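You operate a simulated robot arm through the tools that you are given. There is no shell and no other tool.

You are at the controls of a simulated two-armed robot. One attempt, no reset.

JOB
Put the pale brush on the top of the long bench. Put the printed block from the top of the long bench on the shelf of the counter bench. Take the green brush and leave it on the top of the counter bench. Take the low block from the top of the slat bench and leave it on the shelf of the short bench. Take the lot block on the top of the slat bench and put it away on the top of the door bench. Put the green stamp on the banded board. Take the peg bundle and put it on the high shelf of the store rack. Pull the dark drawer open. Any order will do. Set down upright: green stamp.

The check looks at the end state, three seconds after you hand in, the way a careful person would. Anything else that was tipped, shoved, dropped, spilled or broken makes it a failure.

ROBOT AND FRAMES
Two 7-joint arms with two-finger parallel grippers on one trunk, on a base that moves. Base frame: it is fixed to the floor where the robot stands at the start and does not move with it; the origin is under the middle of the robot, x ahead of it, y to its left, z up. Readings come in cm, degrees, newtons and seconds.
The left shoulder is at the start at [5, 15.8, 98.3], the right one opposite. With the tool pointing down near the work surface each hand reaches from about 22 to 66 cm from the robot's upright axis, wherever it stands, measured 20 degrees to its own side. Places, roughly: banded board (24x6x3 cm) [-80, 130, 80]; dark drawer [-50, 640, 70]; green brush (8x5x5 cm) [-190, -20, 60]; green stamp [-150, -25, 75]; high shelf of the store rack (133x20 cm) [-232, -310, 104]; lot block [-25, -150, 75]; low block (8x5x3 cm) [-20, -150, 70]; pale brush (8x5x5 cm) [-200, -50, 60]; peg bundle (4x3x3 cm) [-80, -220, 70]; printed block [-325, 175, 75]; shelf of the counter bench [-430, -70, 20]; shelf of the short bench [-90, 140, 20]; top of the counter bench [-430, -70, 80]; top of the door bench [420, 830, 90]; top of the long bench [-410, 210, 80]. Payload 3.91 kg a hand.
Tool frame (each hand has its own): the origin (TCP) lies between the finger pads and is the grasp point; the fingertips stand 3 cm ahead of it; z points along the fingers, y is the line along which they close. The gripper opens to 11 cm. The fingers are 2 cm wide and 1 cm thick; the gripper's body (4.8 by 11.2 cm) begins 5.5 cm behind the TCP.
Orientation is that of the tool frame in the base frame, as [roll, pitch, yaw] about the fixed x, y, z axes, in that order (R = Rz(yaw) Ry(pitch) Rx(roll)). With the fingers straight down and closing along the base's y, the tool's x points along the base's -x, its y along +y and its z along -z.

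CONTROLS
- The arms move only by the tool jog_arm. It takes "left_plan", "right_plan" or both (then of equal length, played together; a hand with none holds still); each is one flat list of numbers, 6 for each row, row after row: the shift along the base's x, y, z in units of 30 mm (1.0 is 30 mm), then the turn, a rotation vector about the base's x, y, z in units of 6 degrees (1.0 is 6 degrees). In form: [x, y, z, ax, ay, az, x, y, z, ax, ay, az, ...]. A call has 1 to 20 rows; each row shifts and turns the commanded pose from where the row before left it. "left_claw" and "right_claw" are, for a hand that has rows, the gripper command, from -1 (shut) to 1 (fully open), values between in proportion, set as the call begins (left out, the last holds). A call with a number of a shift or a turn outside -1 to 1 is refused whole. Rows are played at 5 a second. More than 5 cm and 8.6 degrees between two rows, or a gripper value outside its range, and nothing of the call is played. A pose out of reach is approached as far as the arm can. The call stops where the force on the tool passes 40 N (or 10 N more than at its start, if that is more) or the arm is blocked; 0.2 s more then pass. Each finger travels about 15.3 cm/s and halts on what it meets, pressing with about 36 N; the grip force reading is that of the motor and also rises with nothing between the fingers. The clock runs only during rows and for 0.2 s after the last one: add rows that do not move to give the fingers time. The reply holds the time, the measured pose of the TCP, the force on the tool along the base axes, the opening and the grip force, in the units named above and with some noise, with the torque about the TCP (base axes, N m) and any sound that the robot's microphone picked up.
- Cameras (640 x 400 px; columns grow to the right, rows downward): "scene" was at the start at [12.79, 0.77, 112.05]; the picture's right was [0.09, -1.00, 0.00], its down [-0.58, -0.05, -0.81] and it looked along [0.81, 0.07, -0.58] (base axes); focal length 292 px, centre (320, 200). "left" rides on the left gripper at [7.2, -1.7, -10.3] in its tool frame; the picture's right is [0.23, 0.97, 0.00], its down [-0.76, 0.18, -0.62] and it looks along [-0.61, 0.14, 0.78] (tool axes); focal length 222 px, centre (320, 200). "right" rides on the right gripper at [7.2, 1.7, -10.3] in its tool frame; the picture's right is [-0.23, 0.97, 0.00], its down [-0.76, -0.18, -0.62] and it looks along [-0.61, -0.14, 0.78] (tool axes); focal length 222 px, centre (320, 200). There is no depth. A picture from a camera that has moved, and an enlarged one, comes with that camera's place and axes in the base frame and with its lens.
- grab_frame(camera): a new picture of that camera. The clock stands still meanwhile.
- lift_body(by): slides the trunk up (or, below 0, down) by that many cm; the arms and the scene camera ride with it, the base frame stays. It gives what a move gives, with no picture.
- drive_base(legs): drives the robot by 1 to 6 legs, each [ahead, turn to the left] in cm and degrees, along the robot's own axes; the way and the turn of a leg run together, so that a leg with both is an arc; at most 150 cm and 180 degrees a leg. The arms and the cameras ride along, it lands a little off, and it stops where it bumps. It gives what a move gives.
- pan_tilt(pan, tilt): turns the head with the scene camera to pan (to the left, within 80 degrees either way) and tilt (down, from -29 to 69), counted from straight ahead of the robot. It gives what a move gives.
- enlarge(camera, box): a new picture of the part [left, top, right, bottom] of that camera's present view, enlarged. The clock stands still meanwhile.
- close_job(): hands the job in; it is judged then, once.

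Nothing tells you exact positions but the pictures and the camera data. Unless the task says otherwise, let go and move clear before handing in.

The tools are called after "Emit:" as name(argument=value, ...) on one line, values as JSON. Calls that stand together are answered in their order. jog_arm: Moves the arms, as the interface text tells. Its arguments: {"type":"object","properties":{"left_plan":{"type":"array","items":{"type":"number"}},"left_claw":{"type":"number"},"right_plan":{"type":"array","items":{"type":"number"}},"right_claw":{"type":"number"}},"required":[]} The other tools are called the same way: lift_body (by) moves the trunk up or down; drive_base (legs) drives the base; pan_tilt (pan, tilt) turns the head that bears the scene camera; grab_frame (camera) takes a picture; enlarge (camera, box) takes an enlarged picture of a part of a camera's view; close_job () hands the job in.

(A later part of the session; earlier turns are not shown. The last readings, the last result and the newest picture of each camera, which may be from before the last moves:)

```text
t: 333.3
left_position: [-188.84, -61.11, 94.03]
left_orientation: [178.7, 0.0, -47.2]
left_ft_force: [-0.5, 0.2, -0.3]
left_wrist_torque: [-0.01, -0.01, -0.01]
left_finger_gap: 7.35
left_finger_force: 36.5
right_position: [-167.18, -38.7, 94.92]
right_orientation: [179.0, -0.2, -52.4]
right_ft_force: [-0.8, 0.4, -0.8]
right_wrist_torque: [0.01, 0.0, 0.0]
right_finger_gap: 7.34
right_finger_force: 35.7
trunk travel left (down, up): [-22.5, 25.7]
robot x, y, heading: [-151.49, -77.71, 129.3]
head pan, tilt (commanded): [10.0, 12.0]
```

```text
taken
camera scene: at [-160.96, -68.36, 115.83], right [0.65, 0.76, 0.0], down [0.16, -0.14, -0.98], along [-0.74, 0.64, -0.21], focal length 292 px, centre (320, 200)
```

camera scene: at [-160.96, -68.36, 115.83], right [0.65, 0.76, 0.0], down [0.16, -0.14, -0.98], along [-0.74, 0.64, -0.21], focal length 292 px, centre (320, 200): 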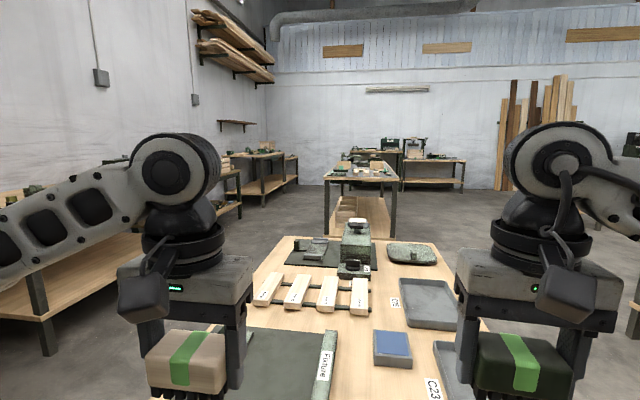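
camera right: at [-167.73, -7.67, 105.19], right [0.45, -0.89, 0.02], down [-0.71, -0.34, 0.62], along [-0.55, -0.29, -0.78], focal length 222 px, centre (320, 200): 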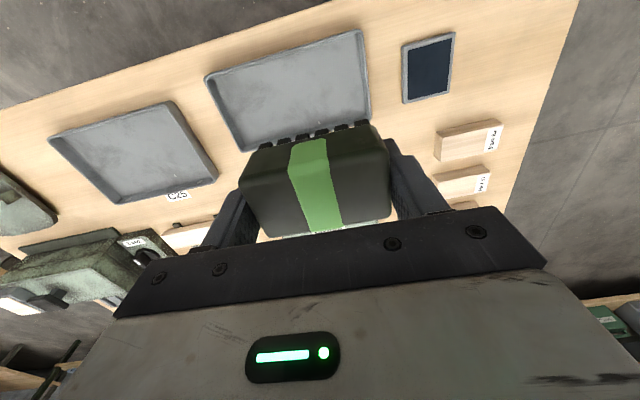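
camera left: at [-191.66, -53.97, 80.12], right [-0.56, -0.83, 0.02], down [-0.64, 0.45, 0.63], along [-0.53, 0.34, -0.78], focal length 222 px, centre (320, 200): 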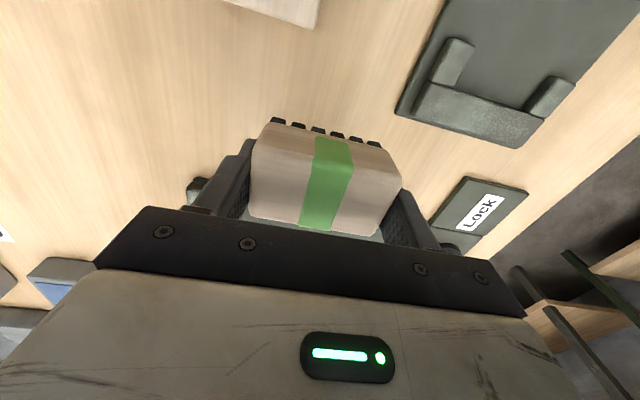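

Both brushes are held. The counter bench stands along the wall at left ahead; I'll drive around the table corner into the corridor in front of it and look.

Emit:
drive_base(legs=[[-25, 0], [0, 85.3], [84, 0], [0, -68.2], [112, 0], [0, 75.7]])

Emit:
pan_tilt(pan=0, tilt=20)

Emit:
grab_frame(camera="scene")

Emit:
pan_tilt(pan=-60, tilt=20)

Emit:
grab_frame(camera="scene")

```text
t: 354.5
left_position: [-313.27, -121.11, 94.08]
left_orientation: [178.9, 0.0, 45.5]
left_ft_force: [-0.5, 0.0, -1.6]
left_wrist_torque: [0.0, 0.05, 0.01]
left_finger_gap: 7.37
left_finger_force: 35.9
right_position: [-336.87, -100.56, 94.74]
right_orientation: [179.1, -0.1, 40.2]
right_ft_force: [-0.2, -0.3, -1.4]
right_wrist_torque: [0.02, 0.01, 0.01]
right_finger_gap: 7.36
right_finger_force: 36.3
trunk travel left (down, up): [-22.5, 25.7]
robot x, y, heading: [-299.04, -82.61, -138.0]
head pan, tilt (commanded): [10.0, 12.0]
```

```text
t: 355.2
left_position: [-313.2, -121.05, 94.06]
left_orientation: [178.8, -0.1, 45.3]
left_ft_force: [-0.2, 0.0, -1.3]
left_wrist_torque: [-0.01, -0.01, 0.0]
left_finger_gap: 7.37
left_finger_force: 35.8
right_position: [-336.93, -100.57, 94.78]
right_orientation: [179.2, -0.1, 40.3]
right_ft_force: [0.8, -0.4, -2.1]
right_wrist_torque: [0.02, -0.01, -0.01]
right_finger_gap: 7.34
right_finger_force: 35.9
trunk travel left (down, up): [-22.5, 25.7]
robot x, y, heading: [-298.98, -83.05, -138.1]
head pan, tilt (commanded): [0.0, 20.0]
```

```text
taken
camera scene: at [-308.6, -91.82, 114.53], right [-0.67, 0.74, 0.0], down [0.25, 0.23, -0.94], along [-0.7, -0.63, -0.34], focal length 292 px, centre (320, 200)
```

scene: 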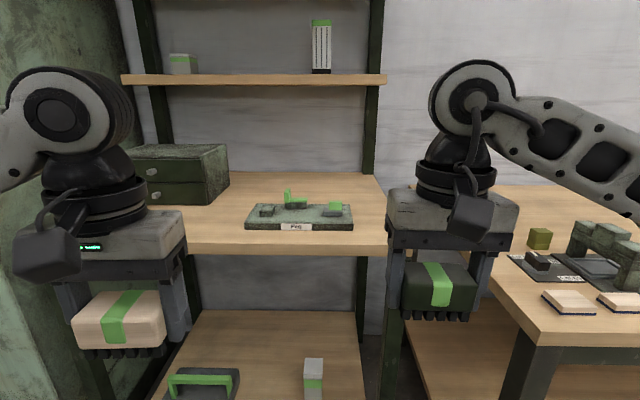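

```text
t: 356.5
left_position: [-313.28, -121.02, 94.13]
left_orientation: [178.7, 0.0, 45.4]
left_ft_force: [0.9, -0.5, -1.1]
left_wrist_torque: [-0.01, -0.01, 0.0]
left_finger_gap: 7.36
left_finger_force: 36.2
right_position: [-336.92, -100.67, 94.81]
right_orientation: [179.1, -0.2, 40.2]
right_ft_force: [-0.3, 0.8, -1.3]
right_wrist_torque: [0.03, -0.03, 0.02]
right_finger_gap: 7.35
right_finger_force: 35.5
trunk travel left (down, up): [-22.5, 25.7]
robot x, y, heading: [-298.73, -82.8, -138.1]
head pan, tilt (commanded): [-60.0, 20.0]
```

```text
taken
camera scene: at [-310.53, -82.72, 114.53], right [0.31, 0.95, 0.0], down [0.33, -0.11, -0.94], along [-0.89, 0.29, -0.34], focal length 292 px, centre (320, 200)
```

scene: 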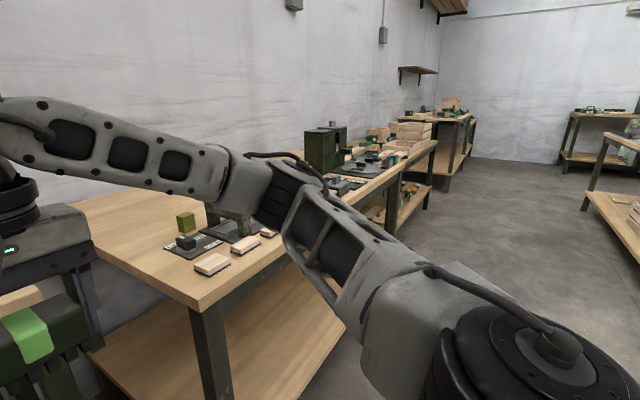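

I see a shelf unit ahead and, to its right, the counter bench (front-left corner ≈(-360,-91)). I'll move over in front of the bench's left part and look down at its top for free space.

Emit:
drive_base(legs=[[0, -64.7], [40, 0], [0, 64.7]])

Emit:
pan_tilt(pan=-10, tilt=45)

Emit:
grab_frame(camera="scene")

Emit:
grab_frame(camera="right")

```text
t: 364.7
left_position: [-350.23, -106.15, 94.03]
left_orientation: [178.8, -0.2, 46.0]
left_ft_force: [0.6, 0.0, -2.0]
left_wrist_torque: [0.01, 0.02, -0.01]
left_finger_gap: 7.37
left_finger_force: 35.7
right_position: [-374.07, -85.7, 94.88]
right_orientation: [179.1, -0.1, 40.8]
right_ft_force: [-0.3, -0.1, -1.2]
right_wrist_torque: [-0.03, 0.04, 0.0]
right_finger_gap: 7.37
right_finger_force: 36.3
trunk travel left (down, up): [-22.5, 25.7]
robot x, y, heading: [-335.88, -67.78, -137.3]
head pan, tilt (commanded): [-60.0, 20.0]
```

```text
t: 365.8
left_position: [-350.14, -106.06, 94.17]
left_orientation: [178.8, -0.1, 46.0]
left_ft_force: [0.7, -0.4, -1.7]
left_wrist_torque: [0.03, 0.03, 0.02]
left_finger_gap: 7.36
left_finger_force: 35.7
right_position: [-374.02, -85.85, 94.77]
right_orientation: [179.1, -0.1, 40.8]
right_ft_force: [0.1, 0.1, -0.4]
right_wrist_torque: [-0.01, 0.01, 0.01]
right_finger_gap: 7.35
right_finger_force: 36.1
trunk travel left (down, up): [-22.5, 25.7]
robot x, y, heading: [-336.36, -67.93, -137.4]
head pan, tilt (commanded): [-10.0, 45.0]
```

```text
taken
camera scene: at [-345.84, -74.92, 110.66], right [-0.54, 0.84, 0.0], down [0.6, 0.38, -0.71], along [-0.6, -0.38, -0.71], focal length 292 px, centre (320, 200)
```

scene: 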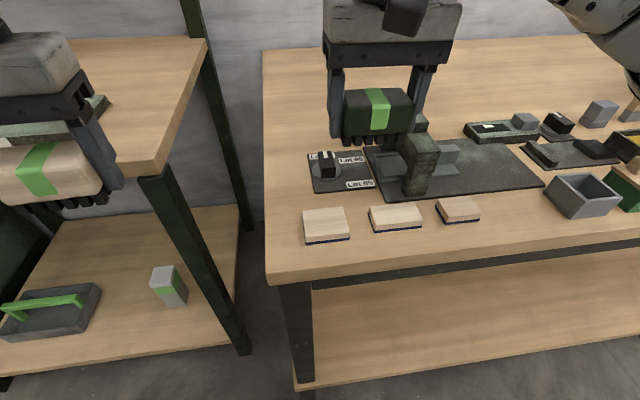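

```text
taken
camera right: at [-367.67, -82.27, 105.16], right [0.46, -0.89, 0.02], down [-0.7, -0.36, 0.62], along [-0.54, -0.3, -0.79], focal length 222 px, centre (320, 200)
```

right: 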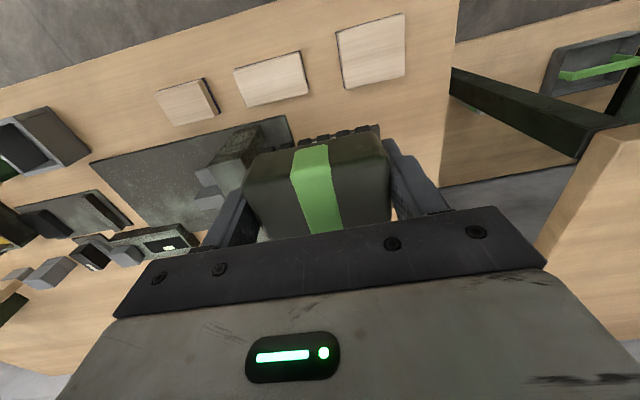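

The back-left corner area of the counter bench top is free (≈(-386.7,-103.9)). A tall post stands nearby, so I'll raise the right hand first, then go 7 cm closer.

Emit:
jog_arm(right_plan=[0, 0, 0.7, 0, 0, 0, 0, 0, 0.7, 0, 0, 0, 0, 0, 0.7, 0, 0, 0, 0, 0, 0.7, 0, 0, 0])

Emit:
drive_base(legs=[[7, 0]])

Emit:
grab_frame(camera="scene")

```text
t: 366.8
left_position: [-350.07, -106.18, 94.08]
left_orientation: [178.7, -0.1, 46.0]
left_ft_force: [-0.5, 0.2, -1.4]
left_wrist_torque: [-0.02, -0.03, 0.0]
left_finger_gap: 7.34
left_finger_force: 36.1
right_position: [-374.15, -85.93, 103.34]
right_orientation: [179.1, 0.0, 40.8]
right_ft_force: [0.2, -0.1, -1.2]
right_wrist_torque: [0.01, 0.0, -0.03]
right_finger_gap: 7.33
right_finger_force: 36.5
trunk travel left (down, up): [-22.5, 25.7]
robot x, y, heading: [-335.64, -67.84, -137.5]
head pan, tilt (commanded): [-10.0, 45.0]
```

```text
t: 367.8
left_position: [-351.49, -107.35, 93.96]
left_orientation: [178.7, -0.2, 46.0]
left_ft_force: [0.5, 0.5, -1.1]
left_wrist_torque: [0.03, 0.02, -0.01]
left_finger_gap: 7.36
left_finger_force: 36.7
right_position: [-375.45, -87.2, 103.06]
right_orientation: [179.1, -0.3, 40.5]
right_ft_force: [0.2, -0.1, -1.4]
right_wrist_torque: [0.01, 0.01, -0.01]
right_finger_gap: 7.34
right_finger_force: 35.9
trunk travel left (down, up): [-22.5, 25.7]
robot x, y, heading: [-337.34, -68.76, -137.2]
head pan, tilt (commanded): [-10.0, 45.0]
stopped in leg 1: the robot was blocked; the commanded pose is now the measured one
```

```text
taken
camera scene: at [-347.07, -76.09, 110.66], right [-0.54, 0.84, 0.0], down [0.6, 0.38, -0.71], along [-0.6, -0.38, -0.71], focal length 292 px, centre (320, 200)
```

scene: 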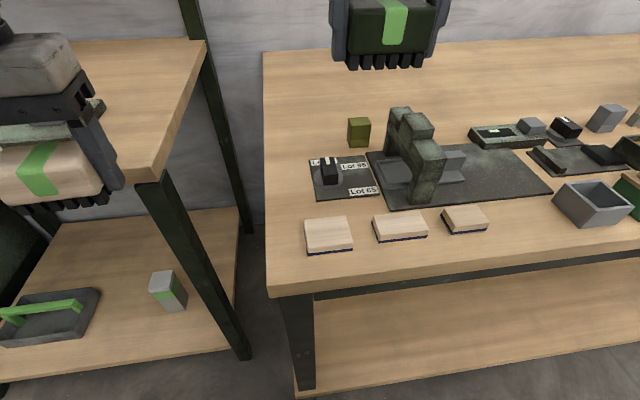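

My base stops about 30 cm from the bench (shelf edge). The free spot is still within reach. I'll move the green brush over the free back-left area.

Emit:
jog_arm(right_plan=[-0.49, -0.848, 0, 0, 0, 0, -0.49, -0.848, 0, 0, 0, 0, -0.49, -0.848, -0.2, 0, 0, 0, -0.49, -0.848, -0.3, 0, 0, 0, -0.49, -0.848, -0.4, 0, 0, 0, -0.49, -0.848, -0.5, 0, 0, 0, -0.49, -0.848, -0.5, 0, 0, 0, 0, 0, -0.5, 0, 0, 0])

Emit:
grab_frame(camera="scene")

Emit:
grab_frame(camera="right")

```text
t: 369.6
left_position: [-351.42, -107.4, 93.97]
left_orientation: [178.8, -0.2, 46.0]
left_ft_force: [0.2, 0.9, -1.0]
left_wrist_torque: [0.01, -0.01, 0.02]
left_finger_gap: 7.33
left_finger_force: 36.6
right_position: [-385.09, -103.74, 95.62]
right_orientation: [179.2, -0.2, 40.6]
right_ft_force: [0.1, -0.3, -1.6]
right_wrist_torque: [0.01, 0.0, -0.02]
right_finger_gap: 7.34
right_finger_force: 35.6
right hand out of reach, approached as far as the arm can: row 7
trunk travel left (down, up): [-22.5, 25.7]
robot x, y, heading: [-337.3, -68.86, -137.6]
head pan, tilt (commanded): [-10.0, 45.0]
```

```text
taken
camera scene: at [-347.03, -76.1, 110.66], right [-0.54, 0.84, 0.0], down [0.6, 0.38, -0.71], along [-0.6, -0.38, -0.71], focal length 292 px, centre (320, 200)
```

scene: 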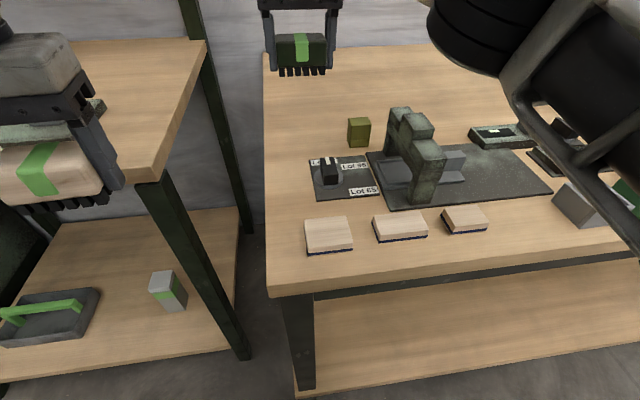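

```text
taken
camera right: at [-378.7, -100.17, 105.94], right [0.46, -0.89, 0.01], down [-0.7, -0.36, 0.62], along [-0.54, -0.29, -0.79], focal length 222 px, centre (320, 200)
```

right: 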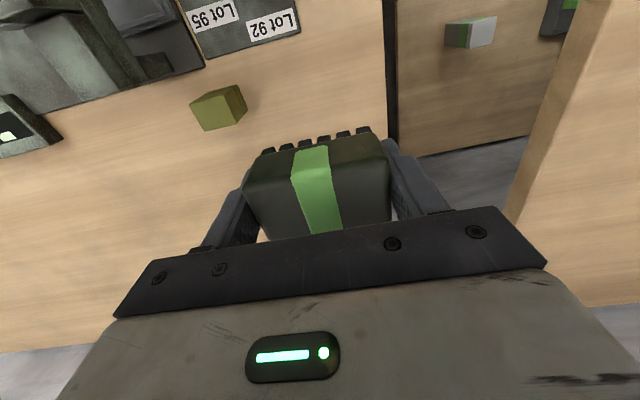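

Well placed between the bench end and the olive cube. Descending.

Emit:
jog_arm(right_plan=[0, 0, -0.5, 0, 0, 0, 0, 0, -0.6, 0, 0, 0, 0, 0, -0.6, 0, 0, 0, 0, 0, -0.6, 0, 0, 0, 0, 0, -0.5, 0, 0, 0, 0, 0, -0.4, 0, 0, 0, 0, 0, 0, 0, 0, 0])

Emit:
enlarge(camera="scene", box=[250, 40, 410, 160])

Emit:
grab_frame(camera="right")

```text
t: 371.1
left_position: [-351.51, -107.42, 94.06]
left_orientation: [178.9, -0.2, 45.9]
left_ft_force: [1.1, 0.3, -1.0]
left_wrist_torque: [0.0, 0.0, -0.01]
left_finger_gap: 7.34
left_finger_force: 36.1
right_position: [-385.18, -103.7, 85.92]
right_orientation: [179.3, -0.4, 40.5]
right_ft_force: [-0.1, -0.7, -2.3]
right_wrist_torque: [-0.06, -0.02, 0.01]
right_finger_gap: 7.35
right_finger_force: 36.0
trunk travel left (down, up): [-22.5, 25.7]
robot x, y, heading: [-337.65, -69.07, -137.6]
head pan, tilt (commanded): [-10.0, 45.0]
```

```text
3.33 times, centred on (330, 100) of scene
camera zoom: at [-347.06, -76.08, 110.66], right [-0.54, 0.84, 0.0], down [0.6, 0.38, -0.71], along [-0.6, -0.38, -0.71], focal length 974 px, centre (287, 533)
```

zoom: 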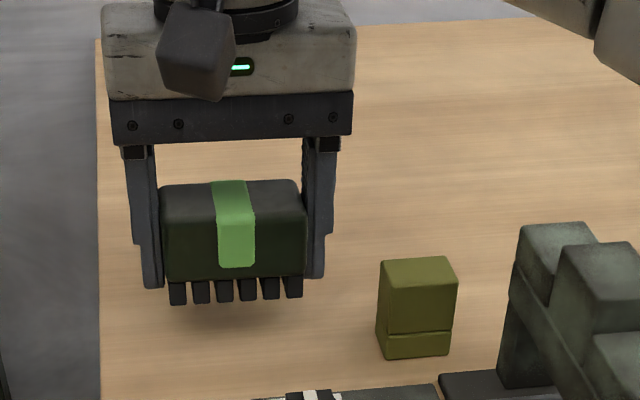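

```text
taken
camera right: at [-378.82, -100.16, 96.32], right [0.46, -0.89, 0.01], down [-0.7, -0.36, 0.62], along [-0.54, -0.29, -0.79], focal length 222 px, centre (320, 200)
```

right: 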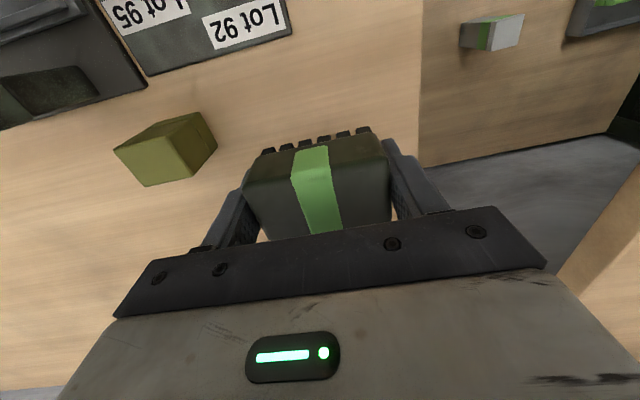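

Emit:
jog_arm(right_plan=[0, 0, -0.3, 0, 0, 0, 0, 0, -0.2, 0, 0, 0, 0, 0, 0, 0, 0, 0])

Emit:
jog_arm(right_plan=[0, 0, -0.1, 0, 0, 0, 0, 0, 0, 0, 0, 0])

Emit:
jog_arm(right_plan=[0, 0, -0.1, 0, 0, 0, 0, 0, 0, 0, 0, 0])

```text
t: 371.9
left_position: [-351.5, -107.34, 93.94]
left_orientation: [178.8, -0.3, 46.0]
left_ft_force: [-0.2, -0.7, -0.6]
left_wrist_torque: [-0.01, 0.0, -0.01]
left_finger_gap: 7.34
left_finger_force: 35.5
right_position: [-385.28, -103.72, 84.42]
right_orientation: [179.3, -0.4, 40.5]
right_ft_force: [0.3, 0.6, -0.9]
right_wrist_torque: [-0.01, 0.03, 0.01]
right_finger_gap: 7.32
right_finger_force: 36.0
trunk travel left (down, up): [-22.5, 25.7]
robot x, y, heading: [-337.28, -69.09, -137.3]
head pan, tilt (commanded): [-10.0, 45.0]
```

```text
t: 372.6
left_position: [-351.47, -107.38, 94.04]
left_orientation: [178.9, -0.1, 46.0]
left_ft_force: [-0.4, -0.4, -0.3]
left_wrist_torque: [-0.01, -0.02, -0.03]
left_finger_gap: 7.36
left_finger_force: 36.3
right_position: [-385.11, -103.76, 84.18]
right_orientation: [179.3, -0.3, 40.6]
right_ft_force: [0.3, -0.3, -0.9]
right_wrist_torque: [-0.01, -0.01, -0.02]
right_finger_gap: 7.35
right_finger_force: 36.1
trunk travel left (down, up): [-22.5, 25.7]
robot x, y, heading: [-337.37, -69.18, -137.5]
head pan, tilt (commanded): [-10.0, 45.0]
```

```text
t: 373.1
left_position: [-351.67, -107.15, 93.93]
left_orientation: [178.9, -0.3, 46.0]
left_ft_force: [-0.1, 1.2, -1.2]
left_wrist_torque: [0.02, -0.03, 0.03]
left_finger_gap: 7.35
left_finger_force: 35.9
right_position: [-385.26, -103.68, 83.83]
right_orientation: [179.2, -0.3, 40.6]
right_ft_force: [0.9, 0.5, -0.8]
right_wrist_torque: [-0.07, 0.01, 0.0]
right_finger_gap: 7.34
right_finger_force: 36.5
trunk travel left (down, up): [-22.5, 25.7]
robot x, y, heading: [-336.9, -69.19, -137.3]
head pan, tilt (commanded): [-10.0, 45.0]
```

Emit:
jog_arm(right_plan=[0, 0, -0.1, 0, 0, 0, 0, 0, 0, 0, 0, 0])

Emit:
jog_arm(right_plan=[0, 0, -0.1, 0, 0, 0, 0, 0, 0, 0, 0, 0])

Emit:
enlarge(camera="scene", box=[250, 40, 410, 160])

```text
t: 373.8
left_position: [-351.4, -107.38, 94.05]
left_orientation: [178.8, -0.2, 46.1]
left_ft_force: [0.6, -0.7, -1.8]
left_wrist_torque: [-0.02, -0.03, -0.04]
left_finger_gap: 7.34
left_finger_force: 35.6
right_position: [-385.26, -103.67, 83.55]
right_orientation: [179.2, -0.3, 40.6]
right_ft_force: [-0.2, 0.0, -1.2]
right_wrist_torque: [-0.01, 0.01, -0.01]
right_finger_gap: 7.34
right_finger_force: 35.5
trunk travel left (down, up): [-22.5, 25.7]
robot x, y, heading: [-337.34, -69.07, -137.7]
head pan, tilt (commanded): [-10.0, 45.0]
```

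```text
t: 374.4
left_position: [-351.43, -107.28, 94.09]
left_orientation: [178.8, -0.2, 46.0]
left_ft_force: [0.1, -0.2, -1.2]
left_wrist_torque: [0.01, 0.03, -0.02]
left_finger_gap: 7.31
left_finger_force: 35.6
right_position: [-385.21, -103.78, 83.4]
right_orientation: [179.2, -0.3, 40.5]
right_ft_force: [0.4, -0.9, 3.9]
right_wrist_torque: [0.03, 0.17, 0.03]
right_finger_gap: 7.36
right_finger_force: 36.6
trunk travel left (down, up): [-22.5, 25.7]
robot x, y, heading: [-337.39, -68.77, -137.5]
head pan, tilt (commanded): [-10.0, 45.0]
```

```text
3.33 times, centred on (330, 100) of scene
camera zoom: at [-347.02, -76.06, 110.68], right [-0.54, 0.84, 0.0], down [0.6, 0.38, -0.71], along [-0.6, -0.38, -0.71], focal length 974 px, centre (287, 533)
```

zoom: 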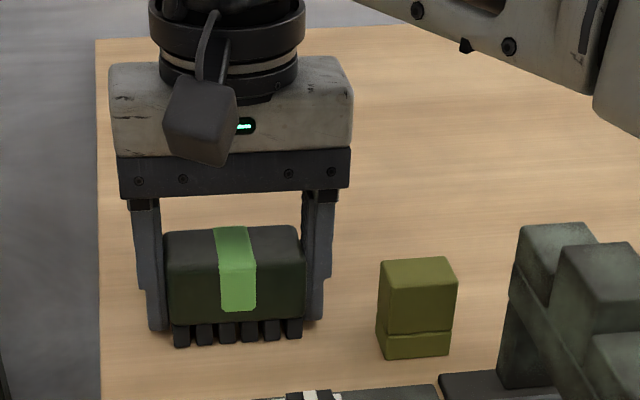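

Contact: brush stands on the counter top (z≈80). Releasing and rising.

Emit:
jog_arm(right_plan=[0, 0, 0, 0, 0, 0, 0, 0, 0, 0, 0, 0, 0, 0, 0, 0, 0, 0], right_claw=0.64)

Emit:
jog_arm(right_plan=[0, 0, 0.3, 0, 0, 0, 0, 0, 0.5, 0, 0, 0, 0, 0, 0.7, 0, 0, 0, 0, 0, 0.8, 0, 0, 0, 0, 0, 0.8, 0, 0, 0, 0, 0, 0.8, 0, 0, 0, 0.2, 0.2, 0.7, 0, 0, 0])

Emit:
grab_frame(camera="scene")

```text
t: 375.1
left_position: [-351.42, -107.42, 94.02]
left_orientation: [178.8, -0.1, 46.0]
left_ft_force: [-0.7, -0.5, -1.0]
left_wrist_torque: [0.02, 0.01, 0.0]
left_finger_gap: 7.37
left_finger_force: 36.0
right_position: [-385.33, -103.68, 83.24]
right_orientation: [179.1, -0.3, 40.6]
right_ft_force: [0.5, 0.1, -0.2]
right_wrist_torque: [-0.01, 0.0, 0.0]
right_finger_gap: 9.0
right_finger_force: 0.1
trunk travel left (down, up): [-22.5, 25.7]
robot x, y, heading: [-337.34, -69.38, -137.6]
head pan, tilt (commanded): [-10.0, 45.0]
```

```text
t: 376.8
left_position: [-351.48, -107.39, 94.04]
left_orientation: [178.7, -0.2, 46.0]
left_ft_force: [-0.2, 0.4, -1.2]
left_wrist_torque: [-0.02, 0.02, 0.02]
left_finger_gap: 7.36
left_finger_force: 35.9
right_position: [-384.61, -103.12, 96.98]
right_orientation: [179.1, -0.3, 40.7]
right_ft_force: [0.6, 1.0, -0.4]
right_wrist_torque: [0.02, -0.01, -0.02]
right_finger_gap: 9.04
right_finger_force: 0.1
trunk travel left (down, up): [-22.5, 25.7]
robot x, y, heading: [-337.32, -68.95, -137.5]
head pan, tilt (commanded): [-10.0, 45.0]
```

```text
taken
camera scene: at [-347.05, -76.07, 110.66], right [-0.54, 0.84, 0.0], down [0.6, 0.38, -0.71], along [-0.6, -0.38, -0.71], focal length 292 px, centre (320, 200)
```

scene: 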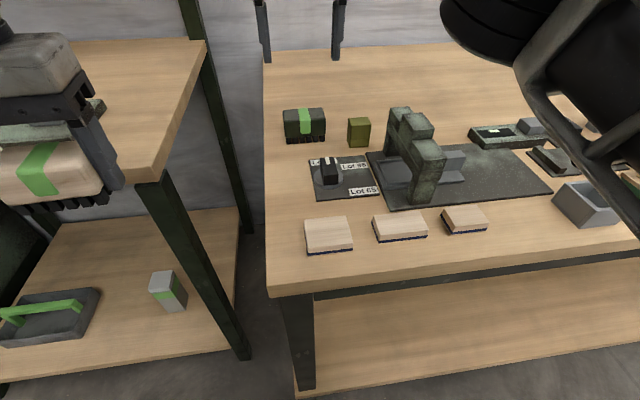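

The green brush stands on the counter top. I'll retract the right hand over the post and look right along the bench to confirm its extent.

Emit:
jog_arm(right_plan=[0.3, 0.3, 0.8, 0, 0, 0, 0.5, 0.46, 0.5, 0, 0, 0, 0.6, 0.55, 0, 0, 0, 0, 0.6, 0.55, 0, 0, 0, 0, 0.6, 0.55, 0, 0, 0, 0, 0.6, 0.55, 0, 0, 0, 0, 0.6, 0.55, 0, 0, 0, 0, 0.6, 0.55, 0, 0, 0, 0])

Emit:
drive_base(legs=[[-15, 0]])

Emit:
pan_tilt(pan=-60, tilt=25)

Emit:
grab_frame(camera="scene")

```text
t: 378.6
left_position: [-351.59, -107.34, 93.98]
left_orientation: [178.7, -0.2, 46.0]
left_ft_force: [0.0, -0.3, -0.8]
left_wrist_torque: [0.06, 0.01, -0.04]
left_finger_gap: 7.33
left_finger_force: 35.6
right_position: [-371.32, -91.04, 100.94]
right_orientation: [179.1, -0.3, 40.7]
right_ft_force: [-0.2, 0.3, -1.0]
right_wrist_torque: [0.01, -0.03, 0.03]
right_finger_gap: 9.0
right_finger_force: 0.0
trunk travel left (down, up): [-22.5, 25.7]
robot x, y, heading: [-337.19, -69.6, -137.9]
head pan, tilt (commanded): [-10.0, 45.0]
```

```text
t: 379.9
left_position: [-340.27, -97.03, 93.97]
left_orientation: [178.8, -0.2, 46.0]
left_ft_force: [0.3, -0.3, -0.2]
left_wrist_torque: [0.02, 0.04, 0.01]
left_finger_gap: 7.34
left_finger_force: 36.4
right_position: [-360.1, -80.8, 100.96]
right_orientation: [179.3, -0.3, 40.6]
right_ft_force: [-0.7, -0.3, -0.5]
right_wrist_torque: [0.0, 0.01, -0.01]
right_finger_gap: 9.02
right_finger_force: 0.0
trunk travel left (down, up): [-22.5, 25.7]
robot x, y, heading: [-326.12, -58.59, -137.3]
head pan, tilt (commanded): [-10.0, 45.0]
```

```text
t: 381.1
left_position: [-340.15, -97.07, 93.99]
left_orientation: [178.8, -0.2, 46.0]
left_ft_force: [-0.9, 0.2, -0.3]
left_wrist_torque: [0.04, 0.0, 0.02]
left_finger_gap: 7.34
left_finger_force: 36.1
right_position: [-360.25, -80.89, 100.94]
right_orientation: [179.2, -0.2, 40.6]
right_ft_force: [0.2, 0.5, 0.4]
right_wrist_torque: [0.01, 0.03, 0.01]
right_finger_gap: 9.01
right_finger_force: 0.1
trunk travel left (down, up): [-22.5, 25.7]
robot x, y, heading: [-326.25, -58.52, -137.4]
head pan, tilt (commanded): [-60.0, 25.0]
```

```text
taken
camera scene: at [-337.75, -58.66, 113.72], right [0.3, 0.95, 0.0], down [0.4, -0.13, -0.91], along [-0.86, 0.27, -0.42], focal length 292 px, centre (320, 200)
```

scene: 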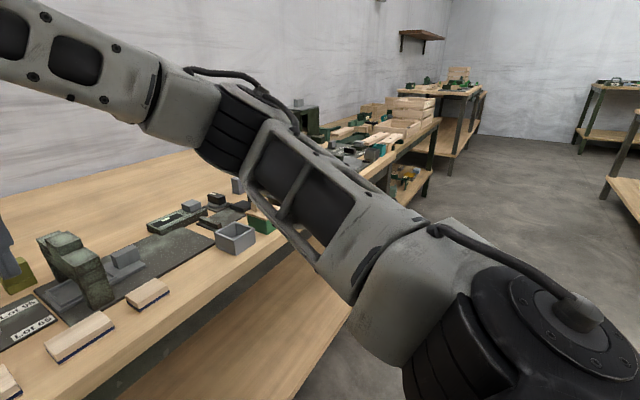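

This is indeed the counter bench (≈130×78 cm). Next the long bench, further ahead to the right. I'll turn right and look at the way there.

Emit:
drive_base(legs=[[0, -125]])

Emit:
pan_tilt(pan=0, tilt=20)

Emit:
grab_frame(camera="scene")

```text
t: 386.6
left_position: [-350.28, -25.81, 94.01]
left_orientation: [178.8, -0.2, -77.2]
left_ft_force: [1.1, -0.2, -1.7]
left_wrist_torque: [0.01, -0.02, -0.01]
left_finger_gap: 7.37
left_finger_force: 36.4
right_position: [-325.74, -18.07, 101.07]
right_orientation: [179.2, -0.3, -82.7]
right_ft_force: [-0.1, -0.2, 0.0]
right_wrist_torque: [-0.02, -0.03, 0.02]
right_finger_gap: 9.0
right_finger_force: 0.0
trunk travel left (down, up): [-22.5, 25.7]
robot x, y, heading: [-325.95, -59.04, 99.1]
head pan, tilt (commanded): [-60.0, 25.0]
```

```text
t: 387.9
left_position: [-350.26, -25.71, 94.0]
left_orientation: [178.8, -0.3, -77.4]
left_ft_force: [-0.1, 0.2, -1.2]
left_wrist_torque: [0.01, -0.02, 0.01]
left_finger_gap: 7.36
left_finger_force: 35.6
right_position: [-325.8, -18.13, 100.96]
right_orientation: [179.2, -0.3, -82.7]
right_ft_force: [0.4, 0.2, -0.4]
right_wrist_torque: [-0.03, -0.01, -0.01]
right_finger_gap: 9.05
right_finger_force: 0.1
trunk travel left (down, up): [-22.5, 25.7]
robot x, y, heading: [-326.31, -58.87, 99.3]
head pan, tilt (commanded): [0.0, 20.0]
```

```text
taken
camera scene: at [-328.13, -45.58, 114.53], right [0.99, 0.16, 0.0], down [0.05, -0.34, -0.94], along [-0.15, 0.93, -0.34], focal length 292 px, centre (320, 200)
```

scene: 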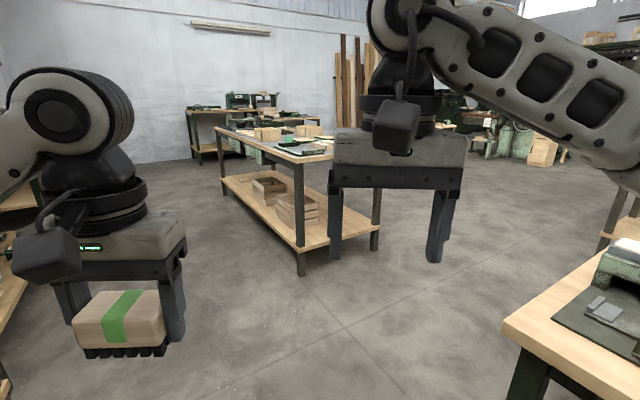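

The long bench is ahead with its near short end facing the central table. I'll drive through the gap to stand before its near end.

Emit:
drive_base(legs=[[0, 3], [90, 0], [0, -46], [99, 0], [0, 76]])

Emit:
pan_tilt(pan=0, tilt=35)

Emit:
grab_frame(camera="scene")

```text
t: 403.4
left_position: [-325.67, 126.11, 94.12]
left_orientation: [178.9, -0.2, -43.0]
left_ft_force: [-0.5, -0.6, -1.3]
left_wrist_torque: [0.0, -0.02, 0.03]
left_finger_gap: 7.36
left_finger_force: 35.9
right_position: [-309.89, 146.19, 101.02]
right_orientation: [179.1, -0.3, -48.3]
right_ft_force: [-0.9, -0.3, -0.1]
right_wrist_torque: [0.0, -0.01, 0.01]
right_finger_gap: 9.03
right_finger_force: 0.1
trunk travel left (down, up): [-22.5, 25.7]
robot x, y, heading: [-286.95, 112.73, 133.6]
head pan, tilt (commanded): [0.0, 20.0]
```

```text
t: 404.2
left_position: [-325.65, 126.13, 94.01]
left_orientation: [178.8, -0.3, -42.9]
left_ft_force: [-0.2, -0.9, -1.0]
left_wrist_torque: [-0.01, -0.01, 0.0]
left_finger_gap: 7.36
left_finger_force: 35.9
right_position: [-309.8, 146.39, 101.07]
right_orientation: [179.0, -0.4, -48.3]
right_ft_force: [-0.8, 0.4, 0.2]
right_wrist_torque: [-0.01, 0.01, -0.03]
right_finger_gap: 9.0
right_finger_force: 0.0
trunk travel left (down, up): [-22.5, 25.7]
robot x, y, heading: [-286.79, 112.48, 133.7]
head pan, tilt (commanded): [0.0, 35.0]
```

```text
taken
camera scene: at [-295.9, 121.96, 112.15], right [0.72, 0.69, 0.0], down [0.39, -0.42, -0.82], along [-0.56, 0.59, -0.57], focal length 292 px, centre (320, 200)
```

scene: 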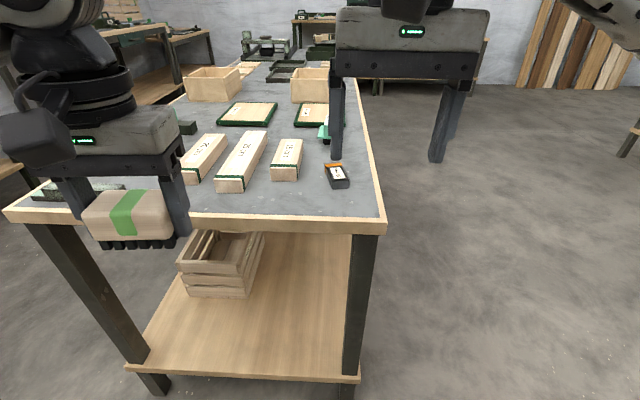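

The long bench's near end shows several labelled blocks. Enlarging to find the printed block.

Emit:
enlarge(camera="scene", box=[170, 90, 400, 230])

Emit:
enlarge(camera="scene", box=[250, 120, 370, 200])

Emit:
grab_frame(camera="right")

```text
2.78 times, centred on (285, 160) of scene
camera zoom: at [-295.9, 121.96, 112.15], right [0.72, 0.69, 0.0], down [0.39, -0.42, -0.82], along [-0.56, 0.59, -0.57], focal length 813 px, centre (417, 311)
```

zoom: 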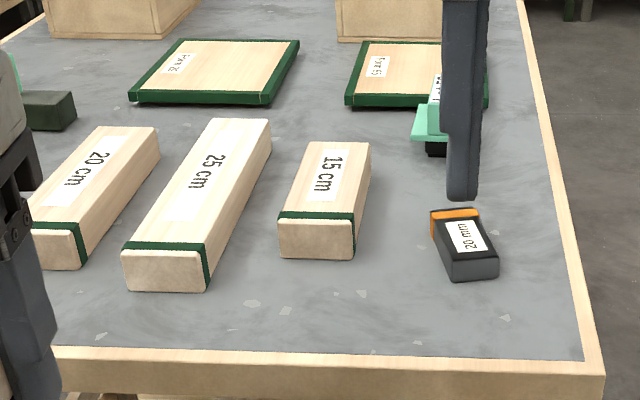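

```text
5.00 times, centred on (310, 160) of scene
camera zoom: at [-295.9, 121.96, 112.15], right [0.72, 0.69, 0.0], down [0.39, -0.42, -0.82], along [-0.56, 0.59, -0.57], focal length 1461 px, centre (370, 400)
```

zoom: 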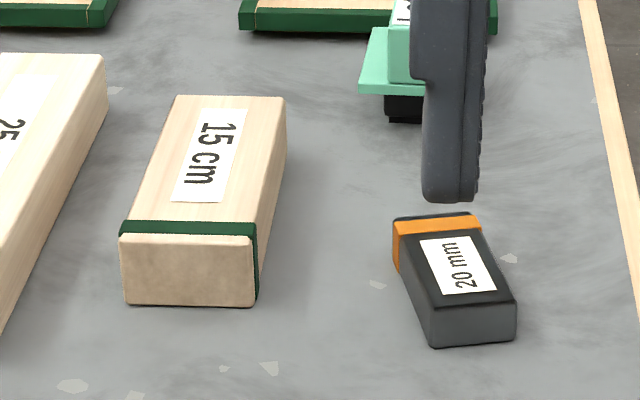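

```text
taken
camera right: at [-306.28, 140.0, 111.36], right [-0.88, -0.48, 0.01], down [-0.37, 0.7, 0.62], along [-0.3, 0.54, -0.79], focal length 222 px, centre (320, 200)
```

right: 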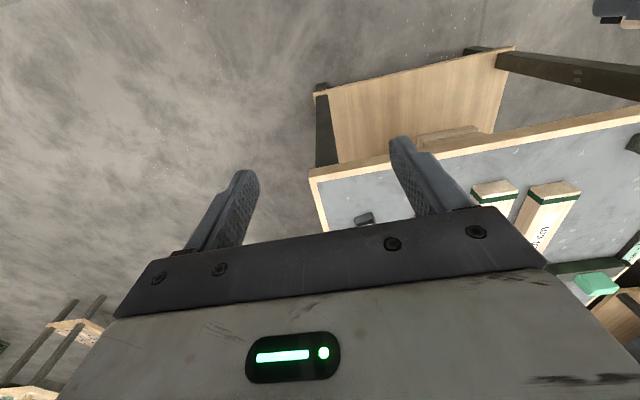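

The dark "20 mm" block with an orange band (≈(-335,169)) matches the printed block's place. First I'll put the pale brush on the free front strip of this bench; driving 26 cm closer.

Emit:
drive_base(legs=[[25, 0]])

Emit:
pan_tilt(pan=0, tilt=50)

Emit:
grab_frame(camera="scene")

Emit:
grab_frame(camera="left")

Emit:
grab_frame(camera="right")

```text
t: 406.0
left_position: [-341.63, 142.87, 93.94]
left_orientation: [178.7, -0.3, -43.0]
left_ft_force: [-0.6, 0.7, -1.3]
left_wrist_torque: [0.04, 0.01, -0.04]
left_finger_gap: 7.34
left_finger_force: 35.9
right_position: [-325.82, 163.1, 100.94]
right_orientation: [179.2, -0.4, -48.6]
right_ft_force: [-0.2, 0.5, -0.7]
right_wrist_torque: [0.0, 0.0, 0.02]
right_finger_gap: 9.0
right_finger_force: 0.1
trunk travel left (down, up): [-22.5, 25.7]
robot x, y, heading: [-303.16, 129.18, 133.4]
head pan, tilt (commanded): [0.0, 35.0]
stopped in leg 1: the robot was blocked; the commanded pose is now the measured one
```

```text
t: 406.8
left_position: [-341.51, 142.85, 93.96]
left_orientation: [178.7, -0.3, -42.9]
left_ft_force: [0.4, -0.4, -0.6]
left_wrist_torque: [-0.01, 0.0, -0.01]
left_finger_gap: 7.37
left_finger_force: 36.1
right_position: [-325.77, 163.2, 100.93]
right_orientation: [179.2, -0.4, -48.5]
right_ft_force: [-0.5, -0.7, -0.5]
right_wrist_torque: [0.0, -0.04, -0.02]
right_finger_gap: 9.05
right_finger_force: 0.0
trunk travel left (down, up): [-22.5, 25.7]
robot x, y, heading: [-303.21, 129.39, 133.2]
head pan, tilt (commanded): [0.0, 50.0]
```

```text
taken
camera scene: at [-311.03, 137.84, 109.98], right [0.73, 0.69, 0.0], down [0.53, -0.56, -0.64], along [-0.44, 0.47, -0.77], focal length 292 px, centre (320, 200)
```

scene: 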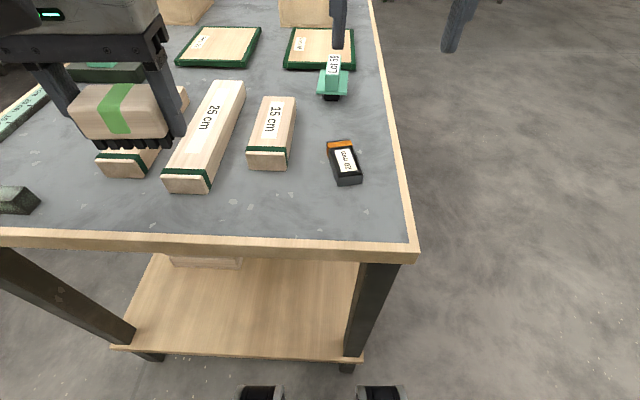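

```text
taken
camera left: at [-334.87, 139.43, 104.36], right [-0.5, -0.87, 0.02], down [-0.67, 0.4, 0.62], along [-0.55, 0.29, -0.78], focal length 222 px, centre (320, 200)
```

left: 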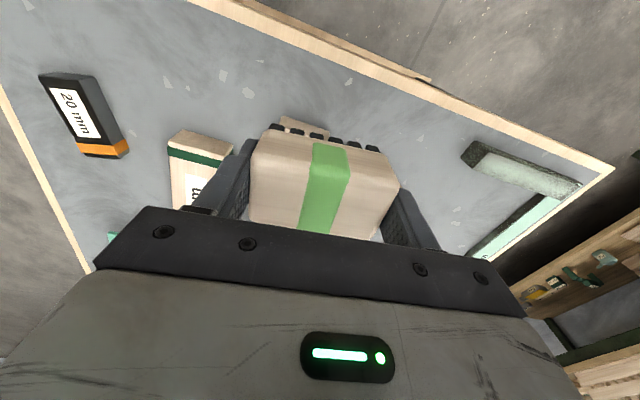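

```text
taken
camera right: at [-322.2, 156.74, 111.29], right [-0.88, -0.48, 0.01], down [-0.37, 0.7, 0.61], along [-0.3, 0.54, -0.79], focal length 222 px, centre (320, 200)
```

right: 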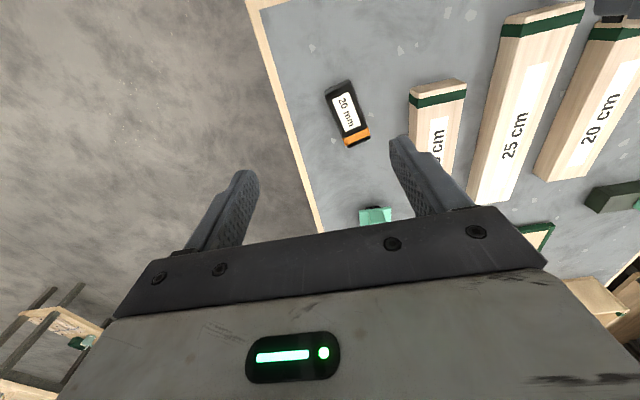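

I'm at the bench (base touches at ~31 cm). Both hands see the "20 mm" block. Enlarging to locate it and the strip precisely.

Emit:
enlarge(camera="scene", box=[220, 110, 420, 260])

Emit:
enlarge(camera="right", box=[280, 50, 440, 170])

```text
2.67 times, centred on (320, 185) of scene
camera zoom: at [-311.03, 137.84, 109.98], right [0.73, 0.69, 0.0], down [0.53, -0.56, -0.64], along [-0.44, 0.47, -0.77], focal length 779 px, centre (320, 240)
```

zoom: 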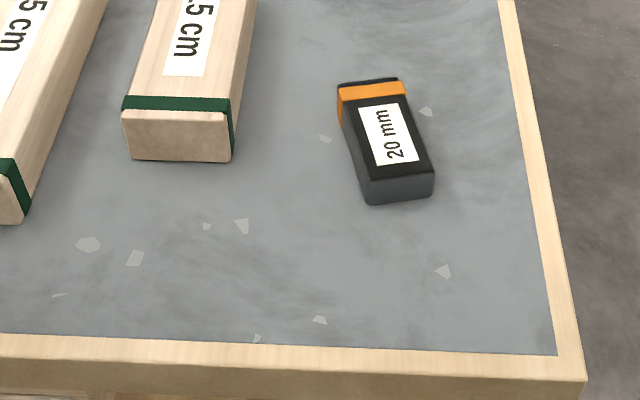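

```text
3.33 times, centred on (360, 110) of right
camera zoom: at [-322.2, 156.74, 111.29], right [-0.88, -0.48, 0.01], down [-0.37, 0.7, 0.61], along [-0.3, 0.54, -0.79], focal length 740 px, centre (187, 500)
```

zoom: 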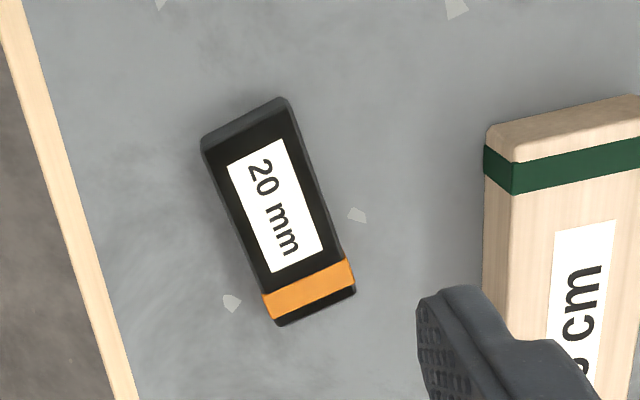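

Triangulation: block top z≈81.7 → bench top z≈80; printed block centre ≈(-330,163). I'll first move the right hand aside, then bring the pale brush over the front strip at (-332.6,149.8).

Emit:
jog_arm(right_plan=[0.73, 0.69, 0, 0, 0, 0, 0.73, 0.69, 0, 0, 0, 0, 0.73, 0.69, 0, 0, 0, 0, 0.73, 0.69, 0, 0, 0, 0])

Emit:
jog_arm(left_plan=[0.6, 0.46, 0, 0, 0, -0.54, 0.6, 0.46, 0, 0, 0, -0.54, 0.6, 0.46, 0, 0, 0, 0, 0.6, 0.46, 0, 0, 0, 0, 0.57, 0.47, 0, 0, 0, 0, 0, 0, 0, 0, 0, 0])

Emit:
grab_frame(camera="scene")

Emit:
grab_frame(camera="left")

```text
t: 407.8
left_position: [-341.48, 142.82, 94.0]
left_orientation: [178.8, -0.1, -42.9]
left_ft_force: [0.3, 0.5, -1.3]
left_wrist_torque: [0.02, 0.02, -0.01]
left_finger_gap: 7.35
left_finger_force: 36.3
right_position: [-317.08, 171.36, 101.06]
right_orientation: [179.2, -0.4, -48.4]
right_ft_force: [-0.1, 0.0, 0.9]
right_wrist_torque: [0.04, -0.04, 0.02]
right_finger_gap: 9.03
right_finger_force: 0.0
trunk travel left (down, up): [-22.5, 25.7]
robot x, y, heading: [-302.78, 129.36, 133.3]
head pan, tilt (commanded): [0.0, 50.0]
```

```text
t: 409.2
left_position: [-332.64, 149.88, 93.93]
left_orientation: [178.8, -0.3, -49.4]
left_ft_force: [-0.1, 0.5, -2.0]
left_wrist_torque: [0.0, 0.02, -0.06]
left_finger_gap: 7.34
left_finger_force: 36.2
right_position: [-317.11, 171.33, 100.9]
right_orientation: [179.3, -0.4, -48.4]
right_ft_force: [0.1, -0.5, 0.0]
right_wrist_torque: [0.02, -0.03, -0.01]
right_finger_gap: 9.01
right_finger_force: 0.1
trunk travel left (down, up): [-22.5, 25.7]
robot x, y, heading: [-302.98, 129.03, 133.6]
head pan, tilt (commanded): [0.0, 50.0]
```

```text
taken
camera scene: at [-311.02, 137.85, 109.97], right [0.73, 0.69, 0.0], down [0.53, -0.56, -0.64], along [-0.44, 0.47, -0.77], focal length 292 px, centre (320, 200)
```

scene: 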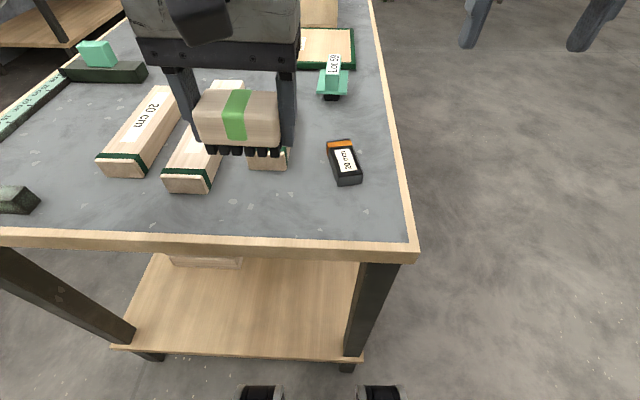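

```text
taken
camera left: at [-326.37, 145.72, 104.35], right [-0.59, -0.81, 0.02], down [-0.62, 0.47, 0.62], along [-0.51, 0.35, -0.78], focal length 222 px, centre (320, 200)
```

left: 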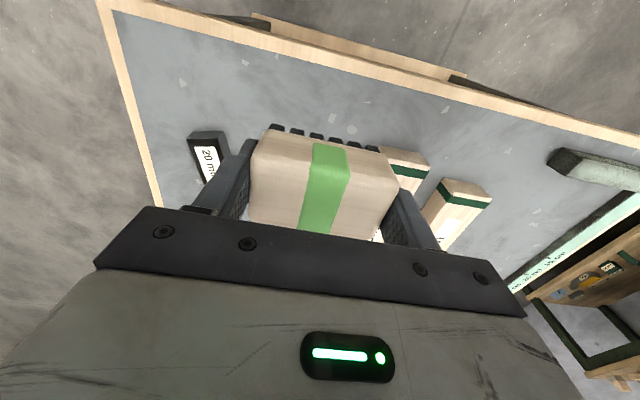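

Emit:
jog_arm(left_plan=[0, 0, -0.5, 0, 0, 0, 0, 0, -0.6, 0, 0, 0, 0, 0, -0.6, 0, 0, 0, 0, 0, -0.6, 0, 0, 0, 0, 0, -0.6, 0, 0, 0, 0, 0, -0.2, 0, 0, 0, 0, 0, 0, 0, 0, 0])

Emit:
enlarge(camera="scene", box=[150, 110, 390, 260])

```text
t: 410.8
left_position: [-332.62, 149.65, 84.79]
left_orientation: [178.7, -0.4, -49.4]
left_ft_force: [0.0, 0.6, -0.4]
left_wrist_torque: [0.04, 0.0, 0.02]
left_finger_gap: 7.34
left_finger_force: 36.3
right_position: [-317.07, 171.4, 101.08]
right_orientation: [179.3, -0.4, -48.5]
right_ft_force: [-0.2, 0.3, 0.2]
right_wrist_torque: [0.0, -0.02, 0.03]
right_finger_gap: 8.99
right_finger_force: 0.1
trunk travel left (down, up): [-22.5, 25.7]
robot x, y, heading: [-302.6, 129.44, 133.6]
head pan, tilt (commanded): [0.0, 50.0]
```

```text
2.67 times, centred on (270, 185) of scene
camera zoom: at [-311.02, 137.84, 109.97], right [0.73, 0.69, 0.0], down [0.53, -0.56, -0.64], along [-0.44, 0.47, -0.77], focal length 779 px, centre (453, 240)
```

zoom: 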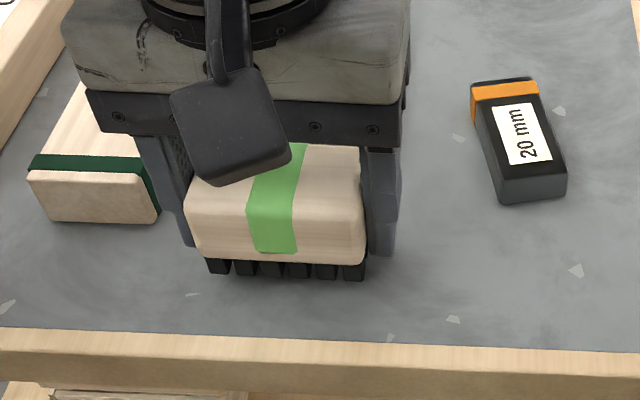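

Emit:
jog_arm(left_plan=[0, 0, -0.2, 0, 0, 0, 0, 0, 0, 0, 0, 0])

Emit:
jog_arm(left_plan=[0, 0, -0.1, 0, 0, 0, 0, 0, 0, 0, 0, 0])

Emit:
jog_arm(left_plan=[0, 0, -0.1, 0, 0, 0, 0, 0, 0, 0, 0, 0])

Emit:
jog_arm(left_plan=[0, 0, -0.08, 0, 0, 0, 0, 0, 0, 0, 0, 0])

```text
t: 411.4
left_position: [-332.57, 149.78, 84.05]
left_orientation: [178.7, -0.2, -49.3]
left_ft_force: [-0.2, 0.3, -1.0]
left_wrist_torque: [-0.03, -0.01, -0.03]
left_finger_gap: 7.33
left_finger_force: 36.1
right_position: [-316.96, 171.37, 100.95]
right_orientation: [179.1, -0.4, -48.5]
right_ft_force: [0.3, 0.3, 0.0]
right_wrist_torque: [-0.02, -0.03, -0.02]
right_finger_gap: 9.03
right_finger_force: 0.0
trunk travel left (down, up): [-22.5, 25.7]
robot x, y, heading: [-303.24, 129.38, 133.3]
head pan, tilt (commanded): [0.0, 50.0]
```

```text
t: 412.0
left_position: [-332.57, 149.76, 83.85]
left_orientation: [178.8, -0.4, -49.3]
left_ft_force: [0.5, 0.2, -0.5]
left_wrist_torque: [0.01, -0.01, 0.0]
left_finger_gap: 7.33
left_finger_force: 36.4
right_position: [-317.08, 171.32, 100.91]
right_orientation: [179.3, -0.4, -48.5]
right_ft_force: [0.8, 0.2, 0.6]
right_wrist_torque: [-0.03, -0.05, -0.02]
right_finger_gap: 9.03
right_finger_force: 0.0
trunk travel left (down, up): [-22.5, 25.7]
robot x, y, heading: [-302.92, 129.45, 133.7]
head pan, tilt (commanded): [0.0, 50.0]
```

```text
t: 412.6
left_position: [-332.74, 149.75, 83.48]
left_orientation: [178.7, -0.4, -49.4]
left_ft_force: [-1.0, 0.1, -1.5]
left_wrist_torque: [-0.01, 0.02, 0.0]
left_finger_gap: 7.36
left_finger_force: 35.9
right_position: [-317.11, 171.56, 101.07]
right_orientation: [179.3, -0.4, -48.5]
right_ft_force: [-0.6, -0.7, -0.1]
right_wrist_torque: [-0.01, -0.02, -0.02]
right_finger_gap: 9.01
right_finger_force: 0.1
trunk travel left (down, up): [-22.5, 25.7]
robot x, y, heading: [-302.99, 129.31, 133.7]
head pan, tilt (commanded): [0.0, 50.0]
```

```text
t: 413.2
left_position: [-332.73, 149.71, 83.44]
left_orientation: [178.8, 0.0, -49.4]
left_ft_force: [-3.3, -1.3, 16.8]
left_wrist_torque: [0.21, -0.57, -0.02]
left_finger_gap: 7.37
left_finger_force: 36.1
right_position: [-317.08, 171.33, 100.94]
right_orientation: [179.2, -0.4, -48.5]
right_ft_force: [0.1, -0.3, -0.2]
right_wrist_torque: [-0.01, 0.02, -0.01]
right_finger_gap: 9.02
right_finger_force: 0.0
trunk travel left (down, up): [-22.5, 25.7]
robot x, y, heading: [-302.99, 129.19, 133.3]
head pan, tilt (commanded): [0.0, 50.0]
```

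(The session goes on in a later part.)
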